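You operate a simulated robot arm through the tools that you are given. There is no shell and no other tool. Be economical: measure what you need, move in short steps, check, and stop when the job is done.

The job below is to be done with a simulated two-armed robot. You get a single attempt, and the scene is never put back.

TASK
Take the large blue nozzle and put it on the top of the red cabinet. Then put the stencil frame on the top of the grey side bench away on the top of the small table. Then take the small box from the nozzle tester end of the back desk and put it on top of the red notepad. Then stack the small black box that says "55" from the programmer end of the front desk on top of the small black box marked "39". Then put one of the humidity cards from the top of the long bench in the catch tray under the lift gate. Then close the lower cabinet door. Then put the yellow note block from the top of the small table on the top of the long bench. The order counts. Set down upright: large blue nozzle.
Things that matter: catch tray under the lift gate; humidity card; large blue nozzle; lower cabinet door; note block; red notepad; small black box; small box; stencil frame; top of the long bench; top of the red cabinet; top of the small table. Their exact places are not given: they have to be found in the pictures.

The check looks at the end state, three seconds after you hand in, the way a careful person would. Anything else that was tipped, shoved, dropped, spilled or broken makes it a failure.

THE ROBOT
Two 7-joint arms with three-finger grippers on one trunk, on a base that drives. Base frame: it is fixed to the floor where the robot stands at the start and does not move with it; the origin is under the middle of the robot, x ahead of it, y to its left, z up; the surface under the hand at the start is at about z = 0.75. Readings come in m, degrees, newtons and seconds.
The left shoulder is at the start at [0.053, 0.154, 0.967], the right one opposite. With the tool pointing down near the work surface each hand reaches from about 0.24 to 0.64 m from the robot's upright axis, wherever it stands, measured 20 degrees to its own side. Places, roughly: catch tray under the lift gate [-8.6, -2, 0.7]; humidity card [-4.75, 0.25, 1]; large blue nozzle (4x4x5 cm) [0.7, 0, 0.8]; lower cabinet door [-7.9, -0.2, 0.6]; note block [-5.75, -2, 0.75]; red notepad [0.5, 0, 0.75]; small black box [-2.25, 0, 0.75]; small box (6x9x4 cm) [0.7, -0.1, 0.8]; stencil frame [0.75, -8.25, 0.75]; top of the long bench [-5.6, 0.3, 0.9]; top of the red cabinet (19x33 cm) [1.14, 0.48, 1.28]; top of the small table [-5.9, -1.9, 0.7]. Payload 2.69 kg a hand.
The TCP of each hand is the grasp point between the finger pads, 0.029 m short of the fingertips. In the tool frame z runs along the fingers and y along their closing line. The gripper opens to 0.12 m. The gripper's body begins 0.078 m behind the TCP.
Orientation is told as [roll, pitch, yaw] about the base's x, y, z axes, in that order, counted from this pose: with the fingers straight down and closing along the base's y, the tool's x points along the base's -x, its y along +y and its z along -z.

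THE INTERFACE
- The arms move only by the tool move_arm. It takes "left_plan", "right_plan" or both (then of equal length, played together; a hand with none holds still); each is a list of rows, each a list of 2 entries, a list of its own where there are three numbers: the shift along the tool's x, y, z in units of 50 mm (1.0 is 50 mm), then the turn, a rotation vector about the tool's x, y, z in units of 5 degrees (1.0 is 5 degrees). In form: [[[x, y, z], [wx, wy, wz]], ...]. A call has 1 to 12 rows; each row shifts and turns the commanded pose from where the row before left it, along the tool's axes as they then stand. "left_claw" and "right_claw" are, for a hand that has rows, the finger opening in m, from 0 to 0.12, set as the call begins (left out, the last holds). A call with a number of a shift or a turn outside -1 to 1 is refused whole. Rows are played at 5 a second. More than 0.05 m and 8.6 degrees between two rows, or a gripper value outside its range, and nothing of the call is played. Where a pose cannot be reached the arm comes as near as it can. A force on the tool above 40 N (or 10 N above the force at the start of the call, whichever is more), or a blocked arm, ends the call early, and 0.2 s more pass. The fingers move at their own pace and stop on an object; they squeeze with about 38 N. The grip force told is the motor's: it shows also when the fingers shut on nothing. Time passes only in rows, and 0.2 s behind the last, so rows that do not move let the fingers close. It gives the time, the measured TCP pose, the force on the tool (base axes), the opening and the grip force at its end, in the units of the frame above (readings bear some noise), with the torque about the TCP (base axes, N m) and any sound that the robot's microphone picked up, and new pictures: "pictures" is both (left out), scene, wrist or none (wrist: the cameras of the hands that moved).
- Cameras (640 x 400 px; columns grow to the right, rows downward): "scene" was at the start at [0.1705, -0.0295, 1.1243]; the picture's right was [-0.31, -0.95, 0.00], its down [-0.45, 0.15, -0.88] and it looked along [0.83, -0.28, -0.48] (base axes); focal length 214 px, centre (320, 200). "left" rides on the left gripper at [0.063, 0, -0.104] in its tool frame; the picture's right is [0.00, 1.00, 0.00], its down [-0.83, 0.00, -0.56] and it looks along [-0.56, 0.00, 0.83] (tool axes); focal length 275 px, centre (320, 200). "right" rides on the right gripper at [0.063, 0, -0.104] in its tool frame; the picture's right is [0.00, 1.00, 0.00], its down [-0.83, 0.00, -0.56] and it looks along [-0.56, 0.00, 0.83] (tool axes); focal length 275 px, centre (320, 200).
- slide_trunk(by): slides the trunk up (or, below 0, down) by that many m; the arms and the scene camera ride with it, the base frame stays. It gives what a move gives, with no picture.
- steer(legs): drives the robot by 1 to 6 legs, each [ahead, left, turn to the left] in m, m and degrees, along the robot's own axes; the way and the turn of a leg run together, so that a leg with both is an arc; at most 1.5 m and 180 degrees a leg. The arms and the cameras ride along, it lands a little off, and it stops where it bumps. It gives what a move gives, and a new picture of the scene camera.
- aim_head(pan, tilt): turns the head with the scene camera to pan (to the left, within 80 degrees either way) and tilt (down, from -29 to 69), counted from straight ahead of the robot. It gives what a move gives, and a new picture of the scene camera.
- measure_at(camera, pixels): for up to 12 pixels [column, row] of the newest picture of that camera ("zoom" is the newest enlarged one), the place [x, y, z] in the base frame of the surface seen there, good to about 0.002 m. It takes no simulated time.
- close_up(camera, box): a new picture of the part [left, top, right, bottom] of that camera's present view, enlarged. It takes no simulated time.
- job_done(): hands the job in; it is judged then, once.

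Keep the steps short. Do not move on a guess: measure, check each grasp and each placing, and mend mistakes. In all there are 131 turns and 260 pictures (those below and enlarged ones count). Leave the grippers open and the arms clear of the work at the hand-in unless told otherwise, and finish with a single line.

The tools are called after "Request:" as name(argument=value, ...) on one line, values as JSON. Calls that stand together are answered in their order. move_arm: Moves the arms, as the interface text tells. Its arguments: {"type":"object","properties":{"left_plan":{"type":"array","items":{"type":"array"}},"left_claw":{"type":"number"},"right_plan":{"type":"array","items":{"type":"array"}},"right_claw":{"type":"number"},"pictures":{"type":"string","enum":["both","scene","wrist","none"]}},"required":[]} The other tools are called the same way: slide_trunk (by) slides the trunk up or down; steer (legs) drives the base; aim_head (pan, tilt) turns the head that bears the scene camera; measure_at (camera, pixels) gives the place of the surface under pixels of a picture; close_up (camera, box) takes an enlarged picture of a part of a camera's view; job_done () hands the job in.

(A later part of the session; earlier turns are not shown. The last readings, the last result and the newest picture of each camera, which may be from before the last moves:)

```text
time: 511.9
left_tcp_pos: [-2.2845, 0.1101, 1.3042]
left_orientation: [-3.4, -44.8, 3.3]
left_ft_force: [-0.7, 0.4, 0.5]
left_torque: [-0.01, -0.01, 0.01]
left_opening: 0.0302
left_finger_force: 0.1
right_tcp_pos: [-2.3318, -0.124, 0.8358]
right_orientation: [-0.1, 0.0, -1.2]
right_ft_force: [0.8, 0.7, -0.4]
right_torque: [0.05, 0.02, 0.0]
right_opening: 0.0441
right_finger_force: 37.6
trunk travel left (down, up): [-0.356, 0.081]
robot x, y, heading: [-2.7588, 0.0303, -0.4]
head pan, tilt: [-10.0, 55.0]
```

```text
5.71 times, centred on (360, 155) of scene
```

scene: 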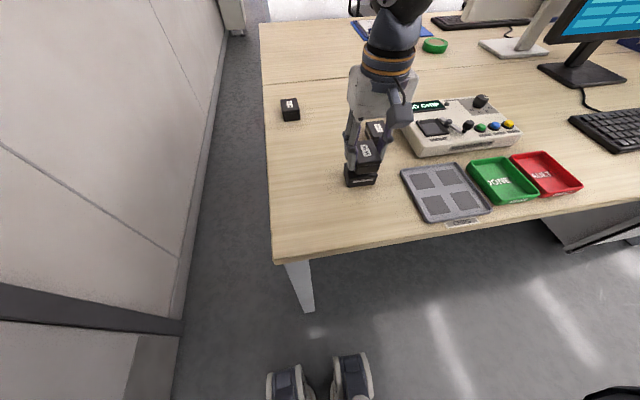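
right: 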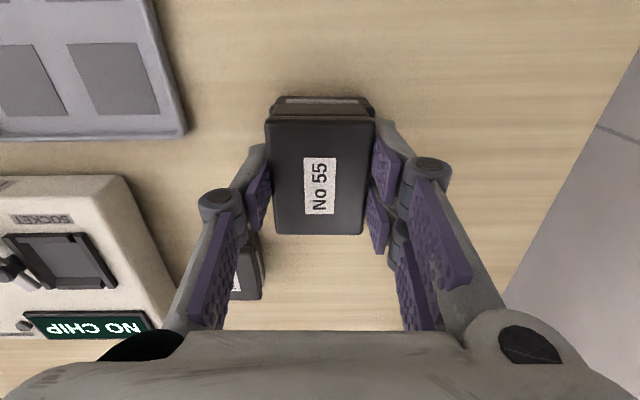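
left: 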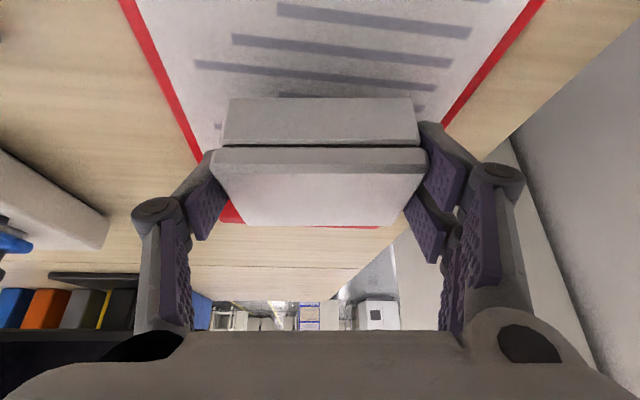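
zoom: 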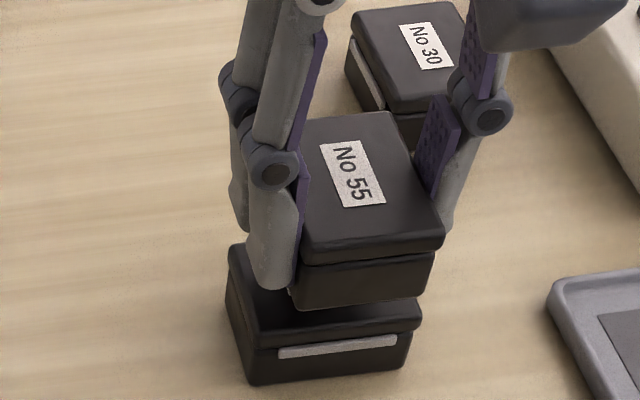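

Aligned over 39. Lower 1.5 cm with force check.

Request:
move_arm(right_plan=[[[0.02, 0, 0.15], [0, 0, 0]], [[0, 0, 0.14], [0, 0, 0]], [[0, 0, 0], [0, 0, 0]]], pictures="none")

Request:
move_arm(right_plan=[[[0, 0, 0.05], [0, 0, 0]], [[0, 0, 0], [0, 0, 0]]], pictures="none")

```text
time: 512.7
left_tcp_pos: [-2.2845, 0.1102, 1.3034]
left_orientation: [-3.3, -44.8, 3.3]
left_ft_force: [0.0, 0.3, -0.2]
left_torque: [0.01, 0.0, -0.02]
left_opening: 0.0301
left_finger_force: 0.0
right_tcp_pos: [-2.3335, -0.1242, 0.8212]
right_orientation: [-0.2, 0.0, -1.2]
right_ft_force: [-0.5, 0.2, -0.2]
right_torque: [0.02, 0.01, 0.0]
right_opening: 0.0439
right_finger_force: 37.7
trunk travel left (down, up): [-0.356, 0.081]
robot x, y, heading: [-2.7557, 0.0276, -0.4]
head pan, tilt: [-10.0, 55.0]
```

```text
time: 513.3
left_tcp_pos: [-2.2844, 0.1111, 1.3042]
left_orientation: [-3.3, -44.8, 3.3]
left_ft_force: [0.2, 0.4, -0.5]
left_torque: [0.01, 0.03, -0.01]
left_opening: 0.0299
left_finger_force: 0.1
right_tcp_pos: [-2.3337, -0.1245, 0.8193]
right_orientation: [-0.1, 0.0, -1.1]
right_ft_force: [0.3, -0.2, 0.2]
right_torque: [0.02, -0.02, 0.03]
right_opening: 0.044
right_finger_force: 38.3
trunk travel left (down, up): [-0.356, 0.081]
robot x, y, heading: [-2.7612, 0.0279, -0.6]
head pan, tilt: [-10.0, 55.0]
```

Another 2 mm, then open narrowly, then rise.

Request:
move_arm(right_plan=[[[0, 0, 0.04], [0, 0, 0]], [[0, 0, 0], [0, 0, 0]]], pictures="none")

Request:
move_arm(right_plan=[[[0, 0, 0], [0, 0, 0]], [[0, 0, 0], [0, 0, 0]]], right_claw=0.065, pictures="none")

Request:
move_arm(right_plan=[[[0, 0, -0.5], [0, 0, 0]], [[0, 0, -0.6], [0, 0, 0]], [[0.3, 0, -0.6], [0, 0, 0]], [[0.5, -0.3, -0.5], [0, 0, 0]], [[0.5, -0.3, 0], [0, 0, 0]]], pictures="scene")

Request:
close_up(camera="scene", box=[320, 120, 400, 190])

```text
time: 513.9
left_tcp_pos: [-2.2866, 0.1105, 1.3053]
left_orientation: [-3.3, -44.9, 3.3]
left_ft_force: [0.4, -0.2, -0.3]
left_torque: [0.02, -0.01, 0.01]
left_opening: 0.03
left_finger_force: 0.1
right_tcp_pos: [-2.3347, -0.1237, 0.819]
right_orientation: [-0.1, -0.3, -1.2]
right_ft_force: [1.4, -3.6, 15.2]
right_torque: [-0.12, -0.05, -0.04]
right_opening: 0.0439
right_finger_force: 37.7
trunk travel left (down, up): [-0.356, 0.081]
robot x, y, heading: [-2.7579, 0.0276, -0.5]
head pan, tilt: [-10.0, 55.0]
```

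```text
time: 514.5
left_tcp_pos: [-2.2834, 0.1098, 1.3048]
left_orientation: [-3.3, -44.7, 3.4]
left_ft_force: [0.5, 0.4, -0.4]
left_torque: [-0.02, 0.0, 0.01]
left_opening: 0.0303
left_finger_force: 0.0
right_tcp_pos: [-2.3329, -0.1229, 0.8163]
right_orientation: [-0.1, -0.1, -1.2]
right_ft_force: [0.7, 0.2, 0.8]
right_torque: [0.01, -0.01, 0.06]
right_opening: 0.0649
right_finger_force: 0.1
trunk travel left (down, up): [-0.356, 0.081]
robot x, y, heading: [-2.7599, 0.0268, -0.4]
head pan, tilt: [-10.0, 55.0]
```

```text
time: 515.7
left_tcp_pos: [-2.2849, 0.1097, 1.304]
left_orientation: [-3.2, -44.9, 3.2]
left_ft_force: [-0.1, -1.0, 0.0]
left_torque: [0.0, 0.0, -0.02]
left_opening: 0.0299
left_finger_force: 0.1
right_tcp_pos: [-2.4007, -0.1545, 0.9261]
right_orientation: [-0.1, -0.1, -1.3]
right_ft_force: [0.4, -0.1, -0.6]
right_torque: [0.0, -0.02, -0.01]
right_opening: 0.0649
right_finger_force: 0.1
trunk travel left (down, up): [-0.356, 0.081]
robot x, y, heading: [-2.76, 0.0238, -0.4]
head pan, tilt: [-10.0, 55.0]
```

scene: 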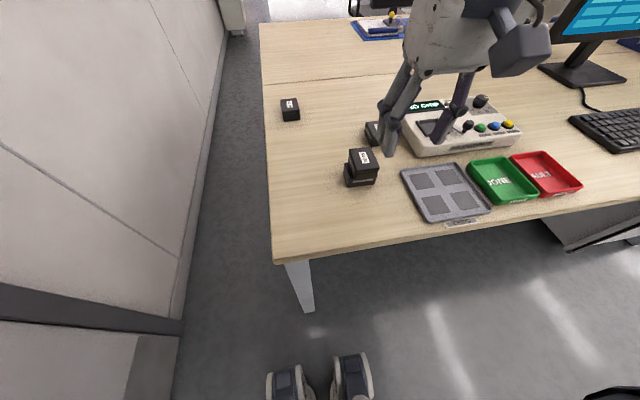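

```text
5.71 times, centred on (360, 155) of scene
```

zoom: 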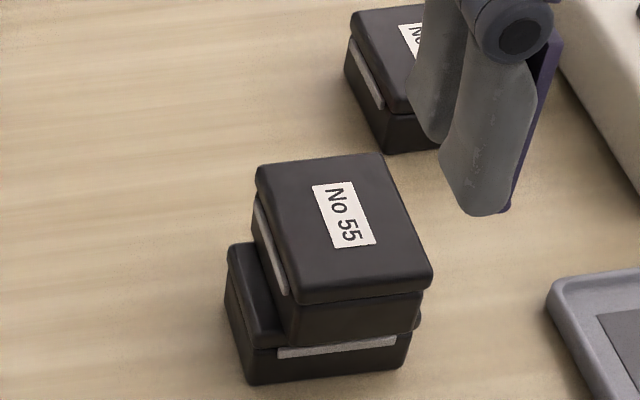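

55 is stacked on 39 cleanly. Next: humidity card on the long bench. Tuck the left arm, drive west and face the bench.

Request:
move_arm(left_plan=[[[0.56, 0, 0.56], [0, 0, 0]], [[0.56, 0, 0.56], [0, 0, 0]], [[0.5, 0, 0.62], [0, 1, 0]], [[0.5, 0, 0.62], [0, 1, 0]], [[0.5, 0, 0.62], [0, 1, 0]], [[0.6, 0.1, 0.35], [0, 1, 0]], [[0.6, 0.1, 0.35], [0, 1, 0]], [[0.6, 0.1, 0.35], [0, 1, 0]], [[0.6, 0.1, 0.2], [0, 1, 0]], [[0.6, 0.1, 0.2], [0, 1, 0]], [[0.6, 0.1, 0.2], [0, 1, 0]]], pictures="none")

Request:
steer(legs=[[-0.3, -0.2, 0], [0, -0.2, 0], [0, 0, 180], [1.45, 0, 0], [0.25, 0, 0], [0, 0, -89.6]])

Request:
aim_head(pan=0, tilt=25)

```text
time: 518.1
left_tcp_pos: [-2.4252, 0.1217, 0.9742]
left_orientation: [-2.5, 0.2, 0.9]
left_ft_force: [-1.1, 0.1, -0.4]
left_torque: [-0.04, 0.0, 0.01]
left_opening: 0.0301
left_finger_force: 0.1
right_tcp_pos: [-2.4005, -0.1542, 0.9265]
right_orientation: [-0.1, -0.1, -1.3]
right_ft_force: [-0.5, -0.2, 0.3]
right_torque: [-0.01, -0.04, -0.02]
right_opening: 0.0652
right_finger_force: 0.0
trunk travel left (down, up): [-0.356, 0.081]
robot x, y, heading: [-2.7601, 0.0347, -0.5]
head pan, tilt: [-10.0, 55.0]
```

```text
time: 541.7
left_tcp_pos: [-4.8753, 0.0035, 0.9749]
left_orientation: [-2.5, 0.0, 89.7]
left_ft_force: [0.1, 0.3, 0.5]
left_torque: [-0.05, 0.0, 0.01]
left_opening: 0.0301
left_finger_force: 0.1
right_tcp_pos: [-4.599, 0.0212, 0.9259]
right_orientation: [-0.1, -0.1, 87.4]
right_ft_force: [0.7, -0.2, 0.1]
right_torque: [-0.03, 0.03, -0.01]
right_opening: 0.0652
right_finger_force: 0.1
trunk travel left (down, up): [-0.356, 0.081]
robot x, y, heading: [-4.7914, -0.3312, 88.5]
head pan, tilt: [-10.0, 55.0]
```

scene: 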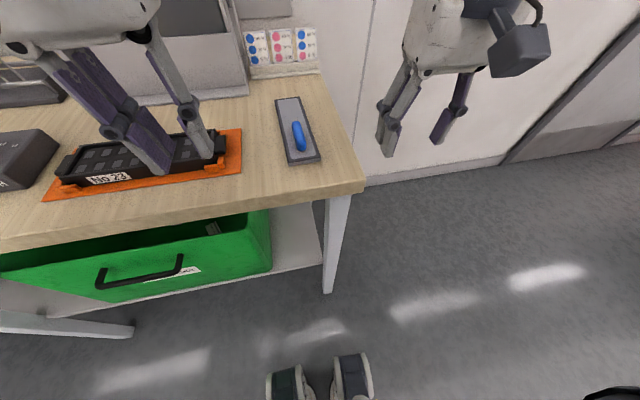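

```text
time: 542.6
left_tcp_pos: [-4.8753, 0.0028, 0.9745]
left_orientation: [-2.4, 0.1, 89.7]
left_ft_force: [-0.7, 0.0, 0.4]
left_torque: [0.0, 0.02, 0.01]
left_opening: 0.0301
left_finger_force: 0.1
right_tcp_pos: [-4.5982, 0.0209, 0.9266]
right_orientation: [-0.1, -0.1, 87.6]
right_ft_force: [0.2, 0.4, 0.2]
right_torque: [-0.01, -0.03, 0.02]
right_opening: 0.0648
right_finger_force: 0.1
trunk travel left (down, up): [-0.356, 0.081]
robot x, y, heading: [-4.7895, -0.3334, 88.3]
head pan, tilt: [0.0, 25.0]
```

scene: 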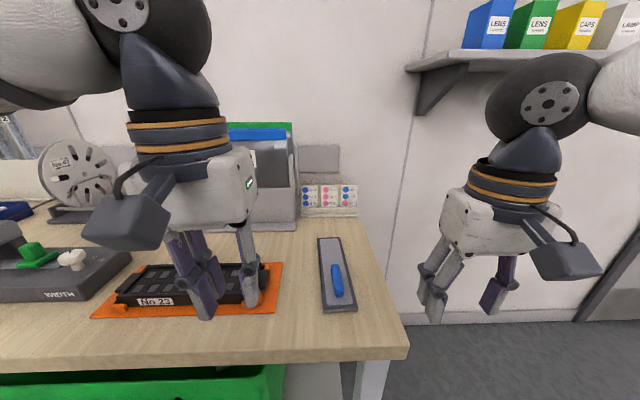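

Three cards with coloured dots stand in a holder at (330,197). Zoom and measure.

Request:
close_up(camera="scene", box=[280, 165, 380, 228])

Request:
measure_at(camera="scene", pixels=[[310, 187], [310, 204], [333, 187], [333, 204], [351, 187], [351, 204], [357, 195], [343, 195], [330, 213], [345, 213], [300, 190], [400, 345]])

```text
6.35 times, centred on (330, 196) of scene
```

zoom: 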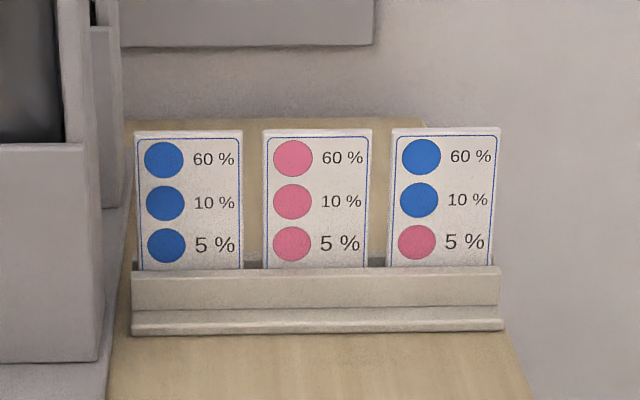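

```text
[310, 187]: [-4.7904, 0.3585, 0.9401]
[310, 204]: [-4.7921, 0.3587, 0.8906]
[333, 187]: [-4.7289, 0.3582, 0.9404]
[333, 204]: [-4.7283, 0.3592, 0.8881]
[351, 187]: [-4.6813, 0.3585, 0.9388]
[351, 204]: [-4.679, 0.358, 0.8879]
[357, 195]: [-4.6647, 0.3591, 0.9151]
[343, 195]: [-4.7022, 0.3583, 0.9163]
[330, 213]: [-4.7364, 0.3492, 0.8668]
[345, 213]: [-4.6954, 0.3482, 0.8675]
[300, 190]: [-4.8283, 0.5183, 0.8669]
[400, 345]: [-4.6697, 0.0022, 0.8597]
```

Cards stand vertical at y≈0.358, tops z≈0.945. Approaching from the bench's east end (facing west) lets my fingers close across the card's faces. Raise trunk and reposition.

Request:
slide_trunk(by=0.08)

Request:
steer(legs=[[0, -0.6, 0], [0.45, 0, 0], [0, 0, 91.7]])

Request:
aim_head(pan=-10, tilt=40)

```text
time: 543.8
left_tcp_pos: [-4.8758, 0.0037, 1.054]
left_orientation: [-2.4, 0.3, 89.7]
left_ft_force: [0.1, 0.4, -0.2]
left_torque: [-0.02, 0.02, 0.03]
left_opening: 0.03
left_finger_force: 0.0
right_tcp_pos: [-4.6003, 0.0223, 1.0046]
right_orientation: [-0.1, 0.1, 87.5]
right_ft_force: [-0.2, 0.4, -1.2]
right_torque: [-0.02, 0.02, 0.0]
right_opening: 0.0649
right_finger_force: 0.1
trunk travel left (down, up): [-0.436, 0.001]
robot x, y, heading: [-4.7899, -0.3344, 88.5]
head pan, tilt: [0.0, 25.0]
```

```text
time: 550.8
left_tcp_pos: [-4.2598, 0.3511, 1.0629]
left_orientation: [-2.3, -1.1, 88.6]
left_ft_force: [0.7, 0.2, -1.4]
left_torque: [0.01, 0.01, 0.0]
left_opening: 0.0301
left_finger_force: 0.1
right_tcp_pos: [-3.9867, 0.3442, 1.0058]
right_orientation: [-0.9, 0.8, 88.4]
right_ft_force: [0.4, -0.8, -0.1]
right_torque: [0.01, -0.02, 0.04]
right_opening: 0.0649
right_finger_force: 0.0
trunk travel left (down, up): [-0.436, 0.001]
robot x, y, heading: [-4.1822, 0.0299, 87.2]
head pan, tilt: [0.0, 25.0]
stopped in leg 2: the robot was blocked; the commanded pose is now the measured one
```

scene: 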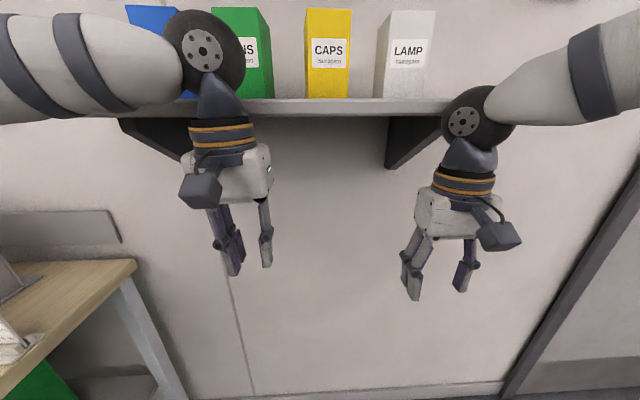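

```text
time: 551.6
left_tcp_pos: [-4.2618, 0.3496, 1.0628]
left_orientation: [-2.2, -1.2, 88.6]
left_ft_force: [0.8, -0.8, -0.2]
left_torque: [0.0, 0.03, -0.01]
left_opening: 0.0298
left_finger_force: 0.2
right_tcp_pos: [-3.986, 0.3453, 1.0058]
right_orientation: [-0.8, 0.8, 88.3]
right_ft_force: [0.1, -0.8, -0.2]
right_torque: [0.0, -0.02, -0.01]
right_opening: 0.065
right_finger_force: 0.1
trunk travel left (down, up): [-0.436, 0.001]
robot x, y, heading: [-4.1855, 0.0338, 87.6]
head pan, tilt: [-10.0, 40.0]
```

scene: 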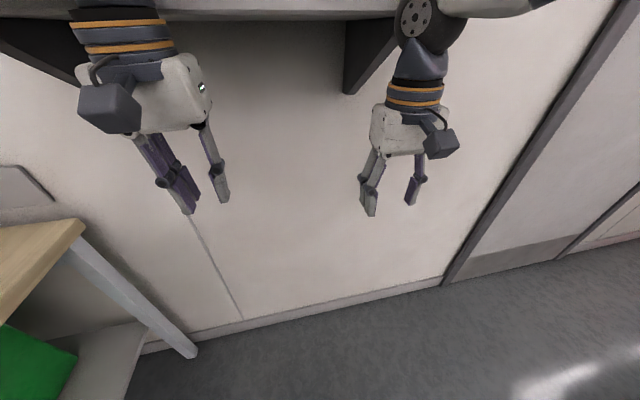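

The wrists touched the wall shelf above. Back off, lower the trunk again, and measure the shelf.

Request:
steer(legs=[[-0.15, 0, 0]])

Request:
slide_trunk(by=-0.1)

Request:
aim_head(pan=0, tilt=10)

Request:
measure_at(camera="scene", pixels=[[300, 140], [320, 150], [320, 160], [320, 170], [200, 160], [450, 160], [380, 190], [330, 120], [400, 120]])

```text
time: 553.0
left_tcp_pos: [-4.2701, 0.2189, 1.0547]
left_orientation: [-2.4, 0.1, 88.5]
left_ft_force: [-0.1, -0.3, -0.1]
left_torque: [0.04, 0.01, -0.01]
left_opening: 0.0301
left_finger_force: 0.0
right_tcp_pos: [-3.9942, 0.2126, 0.9964]
right_orientation: [-1.0, 2.5, 88.2]
right_ft_force: [-0.5, 0.2, -0.9]
right_torque: [0.05, 0.01, -0.04]
right_opening: 0.0651
right_finger_force: 0.1
trunk travel left (down, up): [-0.436, 0.001]
robot x, y, heading: [-4.1914, -0.1202, 87.3]
head pan, tilt: [-10.0, 40.0]
```

scene: 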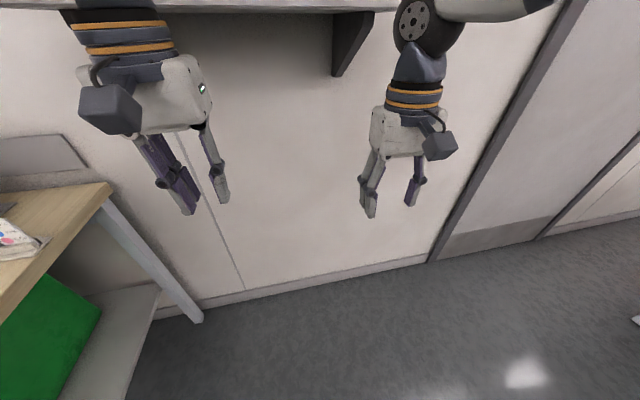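

```text
time: 554.3
left_tcp_pos: [-4.269, 0.2188, 0.956]
left_orientation: [-2.4, 0.1, 88.6]
left_ft_force: [-0.5, -0.3, 0.6]
left_torque: [0.0, 0.02, -0.01]
left_opening: 0.0302
left_finger_force: 0.1
right_tcp_pos: [-3.9945, 0.2119, 0.8957]
right_orientation: [-1.0, 2.4, 88.0]
right_ft_force: [0.2, -0.4, 0.0]
right_torque: [0.01, 0.0, -0.01]
right_opening: 0.0651
right_finger_force: 0.0
trunk travel left (down, up): [-0.336, 0.101]
robot x, y, heading: [-4.1906, -0.1209, 87.3]
head pan, tilt: [-10.0, 40.0]
```

```text
time: 555.2
left_tcp_pos: [-4.2694, 0.2181, 0.9551]
left_orientation: [-2.5, 0.0, 88.6]
left_ft_force: [0.0, 0.7, 0.3]
left_torque: [-0.01, 0.0, -0.01]
left_opening: 0.0302
left_finger_force: 0.1
right_tcp_pos: [-3.9948, 0.2124, 0.8972]
right_orientation: [-1.0, 2.5, 88.2]
right_ft_force: [-0.3, 0.2, 0.8]
right_torque: [0.03, 0.01, 0.03]
right_opening: 0.0649
right_finger_force: 0.2
trunk travel left (down, up): [-0.336, 0.101]
robot x, y, heading: [-4.1896, -0.1176, 87.0]
head pan, tilt: [0.0, 10.0]
```

scene: 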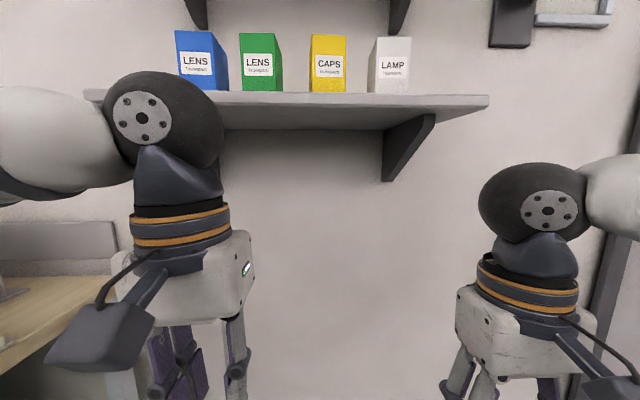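

```text
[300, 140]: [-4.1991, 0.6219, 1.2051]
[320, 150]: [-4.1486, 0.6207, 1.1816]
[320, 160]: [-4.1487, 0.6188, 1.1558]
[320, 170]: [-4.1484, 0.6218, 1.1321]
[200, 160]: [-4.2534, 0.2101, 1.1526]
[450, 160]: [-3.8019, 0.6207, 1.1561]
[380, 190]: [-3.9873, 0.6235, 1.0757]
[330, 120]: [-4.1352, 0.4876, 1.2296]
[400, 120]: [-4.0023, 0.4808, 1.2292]
```

Shelf bottom z≈1.23, front y≈0.45; its items are undisturbed. I'll raise the right hand slightly, go to (−4.2,−0.02) and turn west.

Request:
move_arm(right_plan=[[[0, 0, -0.8], [0, -0.25, 0]], [[0, 0, -0.8], [0, -0.25, 0]]], right_claw=0.05, pictures="none")

Request:
steer(legs=[[0.1, 0, 0], [0, 0, 93]])

Request:
aim_head(pan=-30, tilt=30)

```text
time: 555.8
left_tcp_pos: [-4.2695, 0.2179, 0.9549]
left_orientation: [-2.4, 0.0, 88.6]
left_ft_force: [-0.1, 0.4, -0.2]
left_torque: [0.02, -0.02, 0.03]
left_opening: 0.0301
left_finger_force: 0.1
right_tcp_pos: [-3.9957, 0.2157, 0.9773]
right_orientation: [-1.0, 0.1, 88.2]
right_ft_force: [-0.3, 0.2, 0.6]
right_torque: [-0.01, 0.04, -0.01]
right_opening: 0.05
right_finger_force: 0.0
trunk travel left (down, up): [-0.336, 0.101]
robot x, y, heading: [-4.1877, -0.1175, 87.2]
head pan, tilt: [0.0, 10.0]
```

```text
time: 560.9
left_tcp_pos: [-4.5215, -0.1057, 0.9546]
left_orientation: [-2.4, 0.1, 179.8]
left_ft_force: [-0.5, 0.1, -0.1]
left_torque: [-0.04, 0.02, -0.02]
left_opening: 0.03
left_finger_force: 0.0
right_tcp_pos: [-4.5247, 0.1674, 0.9764]
right_orientation: [-1.0, 0.0, 179.3]
right_ft_force: [0.3, -1.0, -0.3]
right_torque: [-0.03, 0.03, 0.0]
right_opening: 0.0498
right_finger_force: 0.1
trunk travel left (down, up): [-0.336, 0.101]
robot x, y, heading: [-4.1826, -0.0165, 178.7]
head pan, tilt: [0.0, 10.0]
```

scene: 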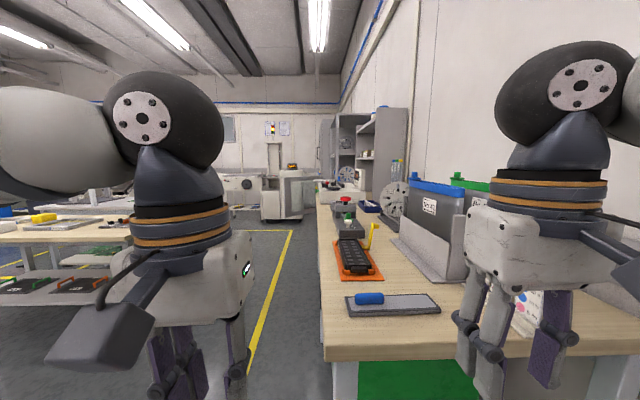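

```text
time: 561.8
left_tcp_pos: [-4.5212, -0.1051, 0.953]
left_orientation: [-2.4, 0.2, 179.9]
left_ft_force: [0.0, 0.4, -0.2]
left_torque: [0.0, 0.0, -0.02]
left_opening: 0.0299
left_finger_force: 0.1
right_tcp_pos: [-4.5226, 0.1687, 0.9765]
right_orientation: [-1.0, 0.0, 179.4]
right_ft_force: [-0.4, 0.3, -0.2]
right_torque: [0.01, -0.01, 0.01]
right_opening: 0.0501
right_finger_force: 0.0
trunk travel left (down, up): [-0.336, 0.101]
robot x, y, heading: [-4.1832, -0.0201, 178.5]
head pan, tilt: [-30.0, 30.0]
```

scene: 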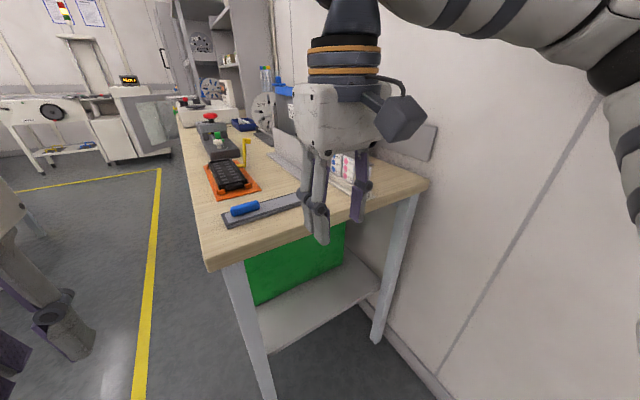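

Move the right hand above the nearest card and view with the wrist camera.

Request:
move_arm(right_plan=[[[0, 0, -0.47], [0, 0, 0]], [[-0.456, -0.54, 0], [0.03, 0, 0]], [[-0.456, -0.54, 0], [-0.2, 0, 0]], [[-0.456, -0.54, 0], [0, 0, 0]], [[-0.456, -0.54, 0], [0, 0, 0]], [[-0.456, -0.54, 0], [0, 0, 0]], [[-0.456, -0.54, 0], [0, 0, 0]], [[-0.456, -0.54, 0], [0, 0, 0]], [[0, 0, 0], [0, 0, 0]]], pictures="both")

Request:
measure_at(camera="right", pixels=[[320, 150], [320, 100], [320, 130], [320, 170], [320, 190], [320, 50], [300, 120], [340, 120]])

Request:
close_up(camera="right", box=[220, 20, 420, 220])

```text
time: 563.8
left_tcp_pos: [-4.5199, -0.1042, 0.9549]
left_orientation: [-2.4, 0.1, 179.8]
left_ft_force: [0.4, -1.0, -0.2]
left_torque: [-0.01, 0.03, 0.01]
left_opening: 0.0299
left_finger_force: 0.1
right_tcp_pos: [-4.6829, 0.3591, 1.0025]
right_orientation: [-0.1, 0.0, 179.4]
right_ft_force: [0.2, 1.0, -0.2]
right_torque: [0.0, 0.0, 0.03]
right_opening: 0.05
right_finger_force: 0.0
trunk travel left (down, up): [-0.336, 0.101]
robot x, y, heading: [-4.1828, -0.0171, 178.4]
head pan, tilt: [-30.0, 30.0]
```

scene: 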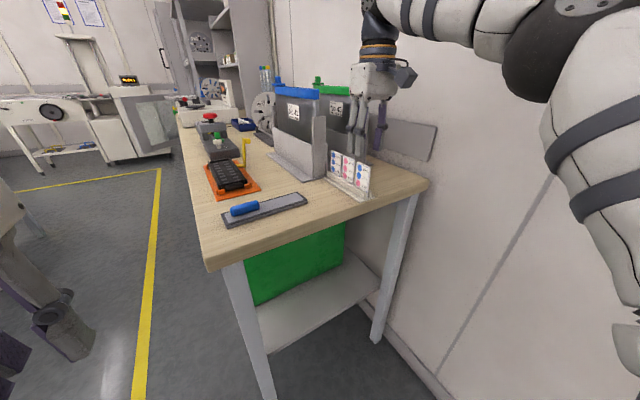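
right: 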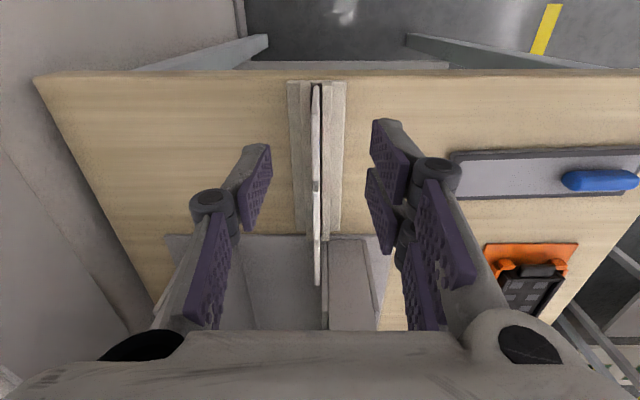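

```text
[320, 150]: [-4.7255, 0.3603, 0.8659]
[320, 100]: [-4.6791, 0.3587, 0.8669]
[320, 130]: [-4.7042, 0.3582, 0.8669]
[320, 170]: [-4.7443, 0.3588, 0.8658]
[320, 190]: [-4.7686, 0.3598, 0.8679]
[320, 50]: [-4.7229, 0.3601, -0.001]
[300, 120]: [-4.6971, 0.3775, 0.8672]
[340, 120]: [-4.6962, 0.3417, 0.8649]
```

```text
2.00 times, centred on (320, 120) of right
```

zoom: 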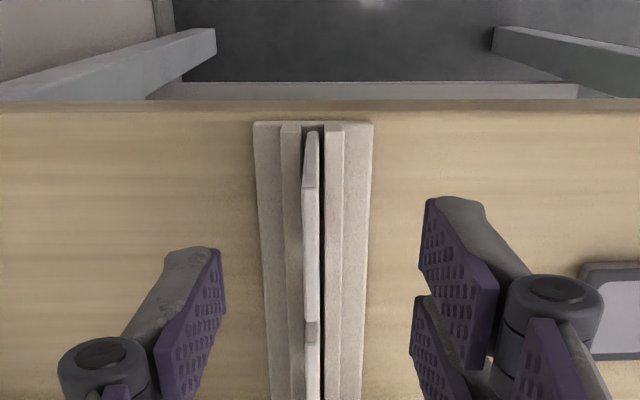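

Card plane is centred between the fingers (y≈0.359). Lower, pinch, lift.

Request:
move_arm(right_plan=[[[0, 0, 0.456], [0, 0, 0]], [[0, 0, 0.456], [0, 0, 0]], [[0, 0, 0.456], [0, 0, 0]], [[0, 0, 0], [0, 0, 0]]], pictures="none")

Request:
move_arm(right_plan=[[[0, 0, 0], [0, 0, 0]], [[0, 0, 0], [0, 0, 0]], [[0, 0, 0], [0, 0, 0]]], right_claw=0.0, pictures="none")

Request:
move_arm(right_plan=[[[0, 0, -0.4], [0, 0, 0]], [[0, 0, -0.6], [0, 0, 0]], [[0, 0, -0.6], [0, 0, 0]], [[0, 0, -0.4], [0, 0, 0]]], pictures="both")

Request:
close_up(camera="scene", box=[300, 60, 440, 220])

```text
time: 564.8
left_tcp_pos: [-4.5207, -0.1042, 0.9549]
left_orientation: [-2.3, 0.1, 179.8]
left_ft_force: [-0.1, 0.2, 0.1]
left_torque: [0.02, 0.01, 0.02]
left_opening: 0.03
left_finger_force: 0.0
right_tcp_pos: [-4.6806, 0.3568, 0.9353]
right_orientation: [-0.2, -0.1, 179.4]
right_ft_force: [0.1, -0.7, -0.1]
right_torque: [-0.03, -0.02, 0.02]
right_opening: 0.0498
right_finger_force: 0.1
trunk travel left (down, up): [-0.336, 0.101]
robot x, y, heading: [-4.1821, -0.0179, 178.6]
head pan, tilt: [-30.0, 30.0]
```

```text
time: 565.6
left_tcp_pos: [-4.5207, -0.1043, 0.9544]
left_orientation: [-2.3, 0.1, 179.8]
left_ft_force: [-0.4, 0.5, 0.7]
left_torque: [-0.03, 0.0, -0.02]
left_opening: 0.0299
left_finger_force: 0.0
right_tcp_pos: [-4.6809, 0.3594, 0.9337]
right_orientation: [0.0, 0.0, 179.4]
right_ft_force: [0.5, 6.0, 0.5]
right_torque: [0.27, 0.02, 0.08]
right_opening: 0.0061
right_finger_force: 33.1
trunk travel left (down, up): [-0.336, 0.101]
robot x, y, heading: [-4.1833, -0.0198, 178.4]
head pan, tilt: [-30.0, 30.0]
```

```text
time: 566.6
left_tcp_pos: [-4.5203, -0.1046, 0.9548]
left_orientation: [-2.4, 0.0, 179.8]
left_ft_force: [0.1, 0.3, 0.6]
left_torque: [0.01, 0.02, 0.01]
left_opening: 0.03
left_finger_force: 0.2
right_tcp_pos: [-4.68, 0.3568, 1.0345]
right_orientation: [-0.1, 0.0, 179.6]
right_ft_force: [-0.3, 0.4, 0.0]
right_torque: [-0.01, -0.01, 0.0]
right_opening: 0.0057
right_finger_force: 32.4
trunk travel left (down, up): [-0.336, 0.101]
robot x, y, heading: [-4.1873, -0.0169, 178.5]
head pan, tilt: [-30.0, 30.0]
```

scene: 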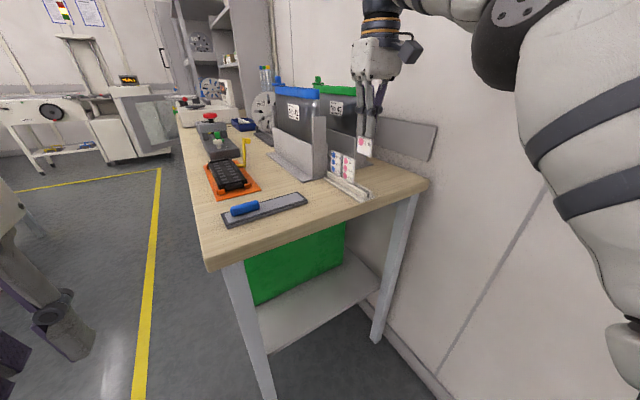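
right: 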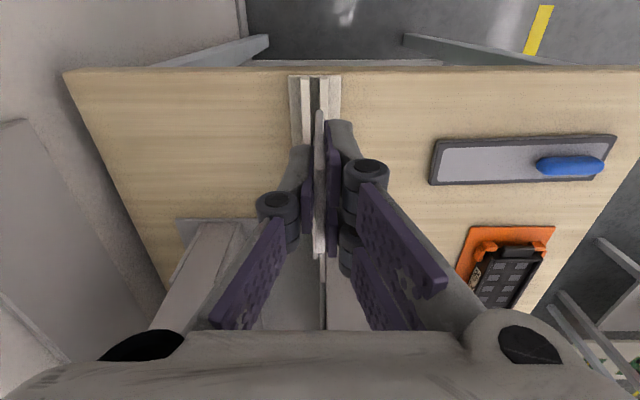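

```text
2.50 times, centred on (370, 140) of scene
```

zoom: 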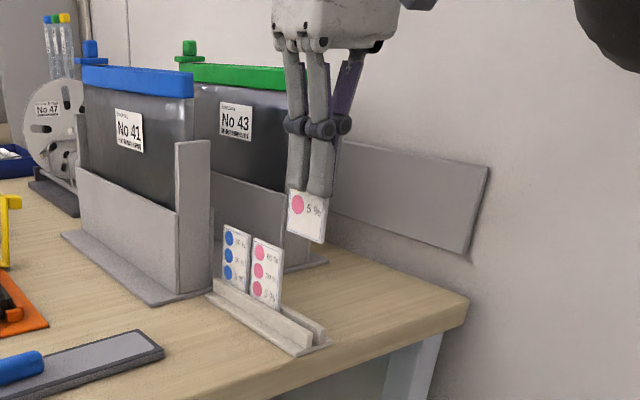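

Card held firmly. Retract and drive west along y≈−0.6 toward the lift gate area, then look around.

Request:
move_arm(right_plan=[[[0.56, 0.68, 0], [0, 0, 0]], [[0.56, 0.68, 0], [0, 0, 0]], [[0.56, 0.68, 0], [0, 0, 0]], [[0.56, 0.68, 0], [0, 0, 0]], [[0.56, 0.68, 0], [0, 0, 0]]], pictures="none")

Request:
steer(legs=[[0, 0.6, 1.5], [1.3, 0, 0], [1.3, 0, 0]])

Request:
aim_head(pan=35, tilt=25)

Request:
aim_head(pan=0, tilt=30)

```text
time: 567.8
left_tcp_pos: [-4.5195, -0.1068, 0.9545]
left_orientation: [-2.4, 0.2, 179.8]
left_ft_force: [0.4, 0.5, 0.3]
left_torque: [0.0, -0.03, 0.0]
left_opening: 0.0301
left_finger_force: 0.1
right_tcp_pos: [-4.5435, 0.1863, 1.0344]
right_orientation: [-0.2, 0.0, 179.3]
right_ft_force: [0.4, 0.0, 0.1]
right_torque: [0.0, 0.02, -0.05]
right_opening: 0.0058
right_finger_force: 32.6
trunk travel left (down, up): [-0.336, 0.101]
robot x, y, heading: [-4.1853, -0.015, 178.6]
head pan, tilt: [-30.0, 30.0]
```

```text
time: 585.2
left_tcp_pos: [-7.144, -0.7348, 0.955]
left_orientation: [-2.4, 0.2, -177.7]
left_ft_force: [0.0, 0.5, -0.2]
left_torque: [-0.04, 0.0, 0.01]
left_opening: 0.0299
left_finger_force: 0.0
right_tcp_pos: [-7.1802, -0.445, 1.0355]
right_orientation: [-0.1, 0.0, -178.0]
right_ft_force: [0.1, 0.7, 0.0]
right_torque: [0.0, -0.05, 0.03]
right_opening: 0.006
right_finger_force: 32.8
trunk travel left (down, up): [-0.336, 0.101]
robot x, y, heading: [-6.8141, -0.6317, -179.1]
head pan, tilt: [-30.0, 30.0]
```

scene: 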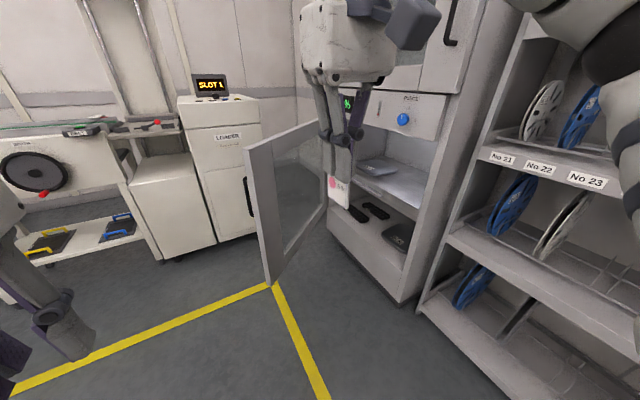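

```text
time: 586.6
left_tcp_pos: [-7.1447, -0.7365, 0.9546]
left_orientation: [-2.4, 0.0, -177.7]
left_ft_force: [-0.2, 1.0, 0.8]
left_torque: [-0.03, 0.02, -0.03]
left_opening: 0.0299
left_finger_force: 0.0
right_tcp_pos: [-7.1808, -0.4455, 1.035]
right_orientation: [-0.1, 0.0, -178.0]
right_ft_force: [-1.0, -0.5, -0.3]
right_torque: [0.02, -0.05, 0.01]
right_opening: 0.006
right_finger_force: 32.8
trunk travel left (down, up): [-0.336, 0.101]
robot x, y, heading: [-6.8107, -0.6327, -178.8]
head pan, tilt: [35.0, 25.0]
```

scene: 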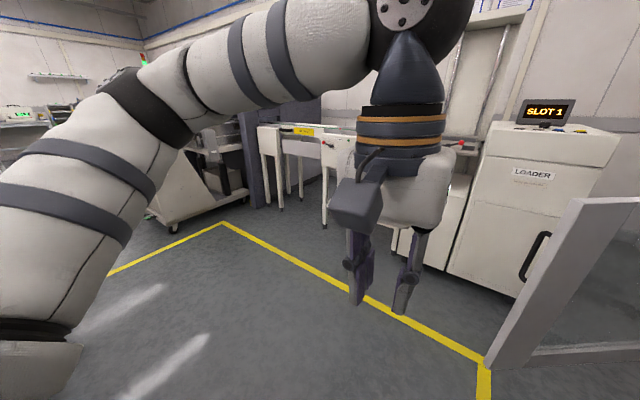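

```text
time: 587.6
left_tcp_pos: [-7.1443, -0.7361, 0.9549]
left_orientation: [-2.5, 0.2, -177.7]
left_ft_force: [0.0, -1.0, -0.4]
left_torque: [-0.02, 0.01, -0.02]
left_opening: 0.0302
left_finger_force: 0.1
right_tcp_pos: [-7.1796, -0.4457, 1.0353]
right_orientation: [-0.1, 0.0, -178.1]
right_ft_force: [-0.1, -0.5, -0.2]
right_torque: [0.03, 0.0, 0.03]
right_opening: 0.0059
right_finger_force: 31.9
trunk travel left (down, up): [-0.336, 0.101]
robot x, y, heading: [-6.8112, -0.6331, -179.1]
head pan, tilt: [0.0, 30.0]
```

scene: 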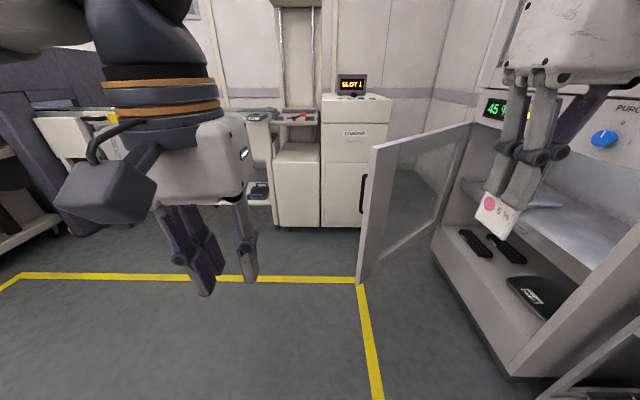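

The open cabinet door is ahead-right; the conveyor/lift gate lies southwest behind my left hand. Drive toward (−7.5,−1.9) facing west and look.

Request:
move_arm(left_plan=[[[0.3, 0.8, 0], [0, 0, 0]], [[0.3, 0.8, 0], [0, 0, 0]], [[0.3, 0.8, 0], [0, 0, 0]]], pictures="none")

Request:
steer(legs=[[0.6, 1.25, -0.9]])

Request:
aim_head(pan=8, tilt=30)

Request:
close_up(camera="scene", box=[160, 40, 480, 240])

```text
time: 588.4
left_tcp_pos: [-7.0946, -0.8547, 0.9492]
left_orientation: [-2.4, 0.1, -177.8]
left_ft_force: [0.1, -0.9, 0.3]
left_torque: [-0.01, 0.0, -0.01]
left_opening: 0.0301
left_finger_force: 0.0
right_tcp_pos: [-7.1797, -0.4447, 1.0361]
right_orientation: [-0.2, 0.0, -178.0]
right_ft_force: [0.0, 0.1, -0.1]
right_torque: [0.03, -0.04, -0.01]
right_opening: 0.006
right_finger_force: 32.8
trunk travel left (down, up): [-0.336, 0.101]
robot x, y, heading: [-6.8147, -0.632, -179.2]
head pan, tilt: [0.0, 30.0]
```

```text
time: 598.4
left_tcp_pos: [-7.7112, -2.1117, 0.9503]
left_orientation: [-2.4, 0.1, -179.8]
left_ft_force: [-0.6, 1.0, 0.0]
left_torque: [-0.01, 0.02, 0.01]
left_opening: 0.0299
left_finger_force: 0.1
right_tcp_pos: [-7.7797, -1.6966, 1.0341]
right_orientation: [-0.1, 0.1, 179.9]
right_ft_force: [0.2, -0.5, -0.8]
right_torque: [-0.03, -0.02, -0.03]
right_opening: 0.0061
right_finger_force: 33.1
trunk travel left (down, up): [-0.336, 0.101]
robot x, y, heading: [-7.4166, -1.8989, 178.7]
head pan, tilt: [0.0, 30.0]
```

scene: 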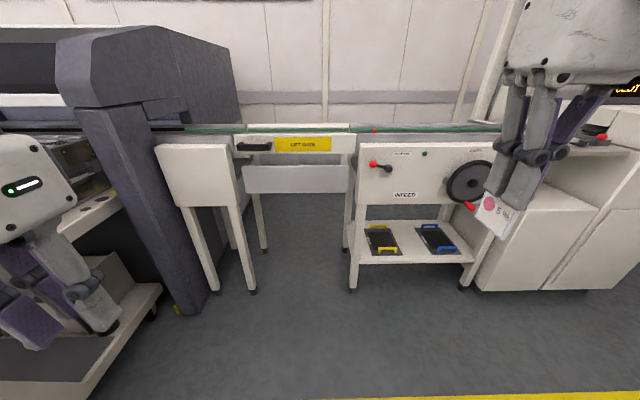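

```text
time: 599.1
left_tcp_pos: [-7.711, -2.1104, 0.9486]
left_orientation: [-2.4, 0.1, -180.0]
left_ft_force: [-1.0, 0.5, 0.2]
left_torque: [0.0, 0.01, 0.03]
left_opening: 0.0303
left_finger_force: 0.0
right_tcp_pos: [-7.7792, -1.696, 1.0347]
right_orientation: [-0.1, -0.1, 179.8]
right_ft_force: [0.7, 0.6, 0.0]
right_torque: [0.01, 0.01, 0.0]
right_opening: 0.006
right_finger_force: 31.9
trunk travel left (down, up): [-0.336, 0.101]
robot x, y, heading: [-7.4171, -1.903, 179.0]
head pan, tilt: [8.0, 30.0]
```

scene: 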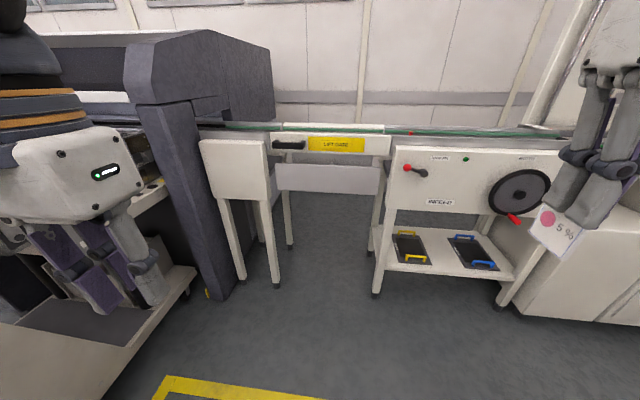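

```text
2.00 times, centred on (320, 140) of scene
```

zoom: 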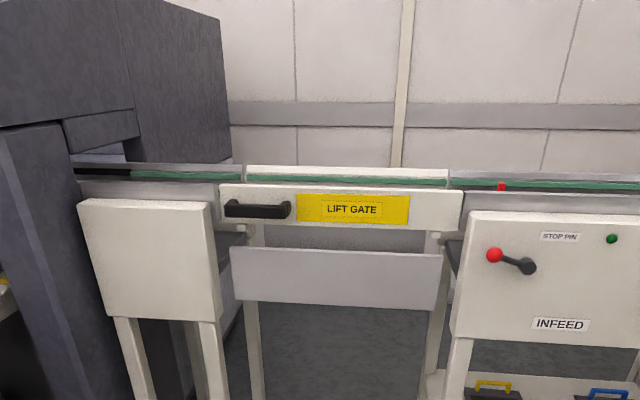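

I see the LIFT GATE with a grey tray beneath it at (328,178). Measure gate bottom, tray lip and interior.

Request:
measure_at(camera="zoom", pixels=[[340, 222], [340, 230], [340, 240], [340, 246], [340, 254], [340, 300], [235, 260], [435, 260], [300, 243], [420, 236], [340, 172], [340, 195]])

Request:
close_up(camera="scene", box=[260, 125, 400, 210])

```text
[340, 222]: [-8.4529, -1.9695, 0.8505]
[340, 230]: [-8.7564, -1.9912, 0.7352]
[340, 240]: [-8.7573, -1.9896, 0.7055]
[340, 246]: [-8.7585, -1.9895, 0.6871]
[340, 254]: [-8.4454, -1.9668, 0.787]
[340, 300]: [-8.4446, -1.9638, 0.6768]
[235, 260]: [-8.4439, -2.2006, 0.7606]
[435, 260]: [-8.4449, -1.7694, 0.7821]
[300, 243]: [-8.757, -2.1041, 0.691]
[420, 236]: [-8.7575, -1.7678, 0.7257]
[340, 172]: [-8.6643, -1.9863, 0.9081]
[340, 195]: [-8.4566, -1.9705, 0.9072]
```

```text
4.57 times, centred on (330, 168) of scene
```

zoom: 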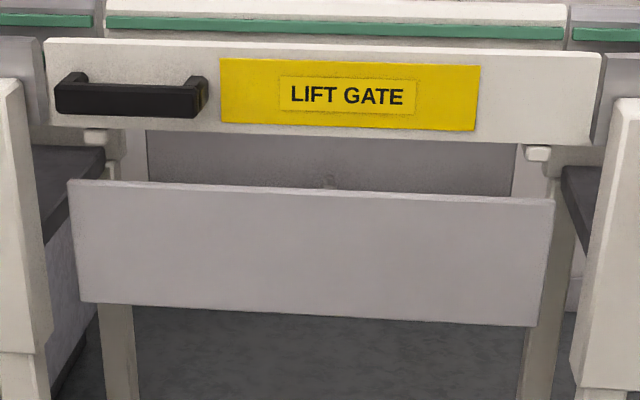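

Tray: front lip x=−8.445 (top z 0.79), gate bottom 0.85, so a 6 cm slot. I'll turn the right hand horizontal (pitch −90°), bring it to z≈0.82 and approach the slot.

Request:
move_arm(right_plan=[[[-0.18, 0.2, 0.05], [0, -1, 0]], [[-0.18, 0.2, 0.05], [0, -1, 0]], [[-0.18, 0.2, 0.05], [0, -1, 0]], [[-0.18, 0.2, 0.05], [0, -1, 0]], [[-0.18, 0.2, 0.05], [0, -1, 0]], [[-0.18, 0.2, 0.05], [0, -1, 0]], [[-0.134, 0.2, 0.134], [0, -1, 0]], [[-0.134, 0.2, 0.134], [0, -1, 0]], [[-0.134, 0.2, 0.134], [0, -1, 0]], [[-0.134, 0.2, 0.134], [0, -1, 0]], [[-0.134, 0.2, 0.134], [0, -1, 0]], [[-0.134, 0.2, 0.134], [0, -1, 0]]], pictures="none")

Request:
move_arm(right_plan=[[[-0.05, 0.2, 0.18], [0, -1, 0]], [[-0.05, 0.2, 0.18], [0, -1, 0]], [[-0.05, 0.2, 0.18], [0, -1, 0]], [[-0.05, 0.2, 0.18], [0, -1, 0]], [[-0.05, 0.2, 0.18], [0, -1, 0]], [[-0.05, 0.2, 0.18], [0, -1, 0]], [[0.7, 0, 0], [0, 0, 0]], [[0.7, 0, 0], [0, 0, 0]], [[0.7, 0, 0], [0, 0, 0]], [[0.7, 0, 0], [0, 0, 0]], [[0.7, 0, 0], [0, 0, 0]], [[0.7, 0, 0], [0, 0, 0]]], pictures="both")

```text
time: 601.7
left_tcp_pos: [-7.7113, -2.1094, 0.949]
left_orientation: [-2.4, 0.2, -179.9]
left_ft_force: [0.4, 0.0, 0.2]
left_torque: [0.02, -0.01, -0.01]
left_opening: 0.0302
left_finger_force: 0.1
right_tcp_pos: [-7.8926, -1.8176, 1.0284]
right_orientation: [-0.2, -60.1, -180.0]
right_ft_force: [-0.5, -0.6, 0.3]
right_torque: [0.01, 0.01, 0.02]
right_opening: 0.0059
right_finger_force: 33.1
trunk travel left (down, up): [-0.336, 0.101]
robot x, y, heading: [-7.4169, -1.9034, 178.8]
head pan, tilt: [8.0, 30.0]
```

```text
time: 604.3
left_tcp_pos: [-7.7119, -2.1112, 0.9497]
left_orientation: [-2.3, 0.1, -179.9]
left_ft_force: [-0.2, 0.0, 0.4]
left_torque: [0.01, 0.02, 0.0]
left_opening: 0.0303
left_finger_force: 0.0
right_tcp_pos: [-7.9463, -1.8742, 0.8148]
right_orientation: [-100.3, -89.8, -79.9]
right_ft_force: [-0.4, 0.0, -0.1]
right_torque: [0.01, 0.01, 0.0]
right_opening: 0.0056
right_finger_force: 32.8
trunk travel left (down, up): [-0.336, 0.101]
robot x, y, heading: [-7.419, -1.897, 178.7]
head pan, tilt: [8.0, 30.0]
```

scene: 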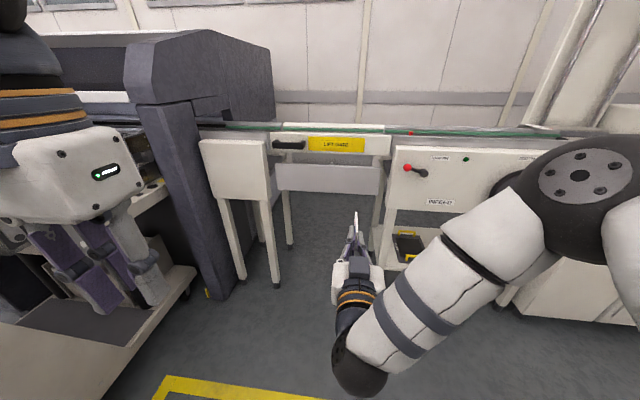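
right: 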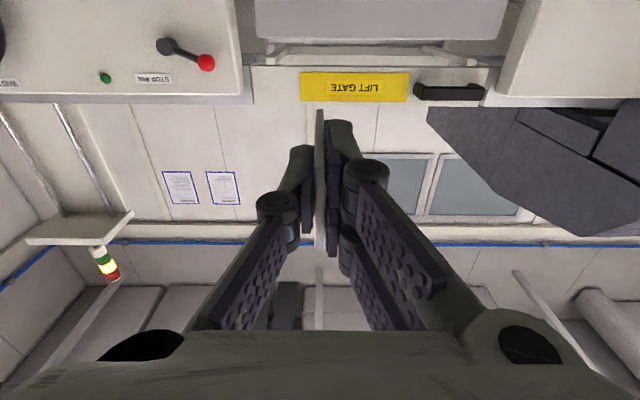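

Hand horizontal with the card ahead at slot height. Drive forward 0.36 m and check alignment.

Request:
steer(legs=[[0.36, 0, 1.2]])

Request:
close_up(camera="scene", box=[240, 110, 440, 240])

Request:
close_up(camera="right", box=[0, 0, 640, 400])

Request:
measure_at(camera="right", pixels=[[320, 10], [360, 40], [360, 60], [360, 80], [360, 100], [360, 115], [280, 60], [280, 90], [321, 115], [280, 30]])

```text
time: 606.6
left_tcp_pos: [-8.0653, -2.1133, 0.9486]
left_orientation: [-2.4, 0.1, -178.6]
left_ft_force: [0.8, 0.6, 0.4]
left_torque: [0.0, -0.04, 0.01]
left_opening: 0.03
left_finger_force: 0.1
right_tcp_pos: [-8.3061, -1.884, 0.817]
right_orientation: [-83.1, -89.8, -95.8]
right_ft_force: [0.1, -0.3, -0.1]
right_torque: [0.0, -0.02, 0.01]
right_opening: 0.0058
right_finger_force: 33.0
trunk travel left (down, up): [-0.336, 0.101]
robot x, y, heading: [-7.7771, -1.8933, -180.1]
head pan, tilt: [8.0, 30.0]
```

scene: 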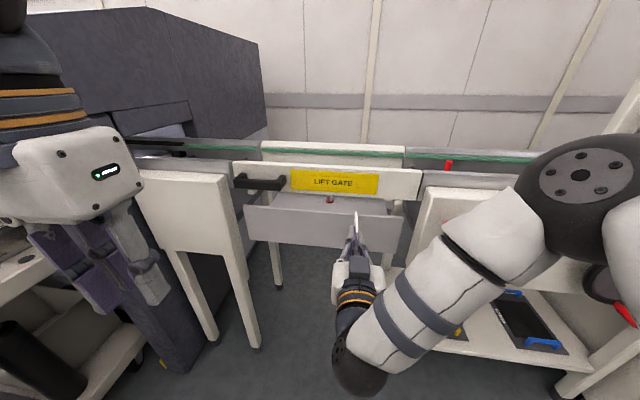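

```text
3.08 times, centred on (340, 175) of scene
```

zoom: 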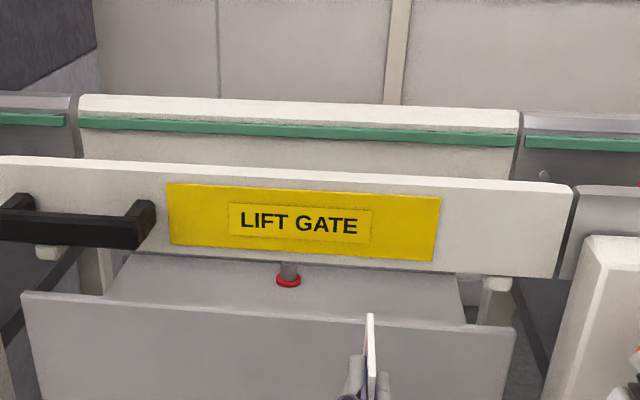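

```text
1.00 times, centred on (320, 200) of right (not enlarged: the box is as wide or as high as the picture)
```

zoom: 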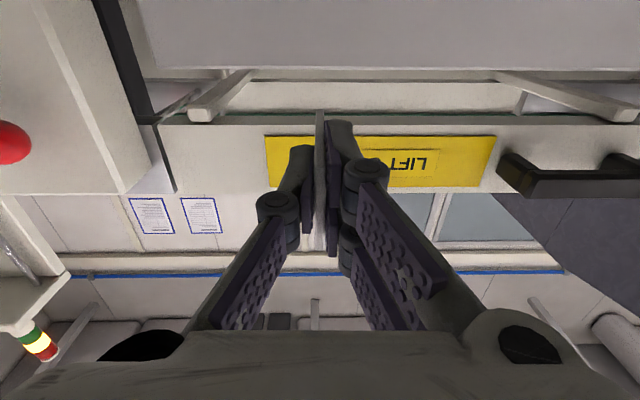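

```text
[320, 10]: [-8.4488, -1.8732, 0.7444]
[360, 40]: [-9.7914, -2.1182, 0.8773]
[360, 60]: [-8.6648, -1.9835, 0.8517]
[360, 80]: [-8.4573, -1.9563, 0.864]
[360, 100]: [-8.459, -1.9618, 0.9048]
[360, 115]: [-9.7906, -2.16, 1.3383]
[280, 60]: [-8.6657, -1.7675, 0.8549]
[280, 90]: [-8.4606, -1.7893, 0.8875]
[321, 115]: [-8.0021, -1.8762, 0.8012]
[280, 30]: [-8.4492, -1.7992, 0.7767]
```

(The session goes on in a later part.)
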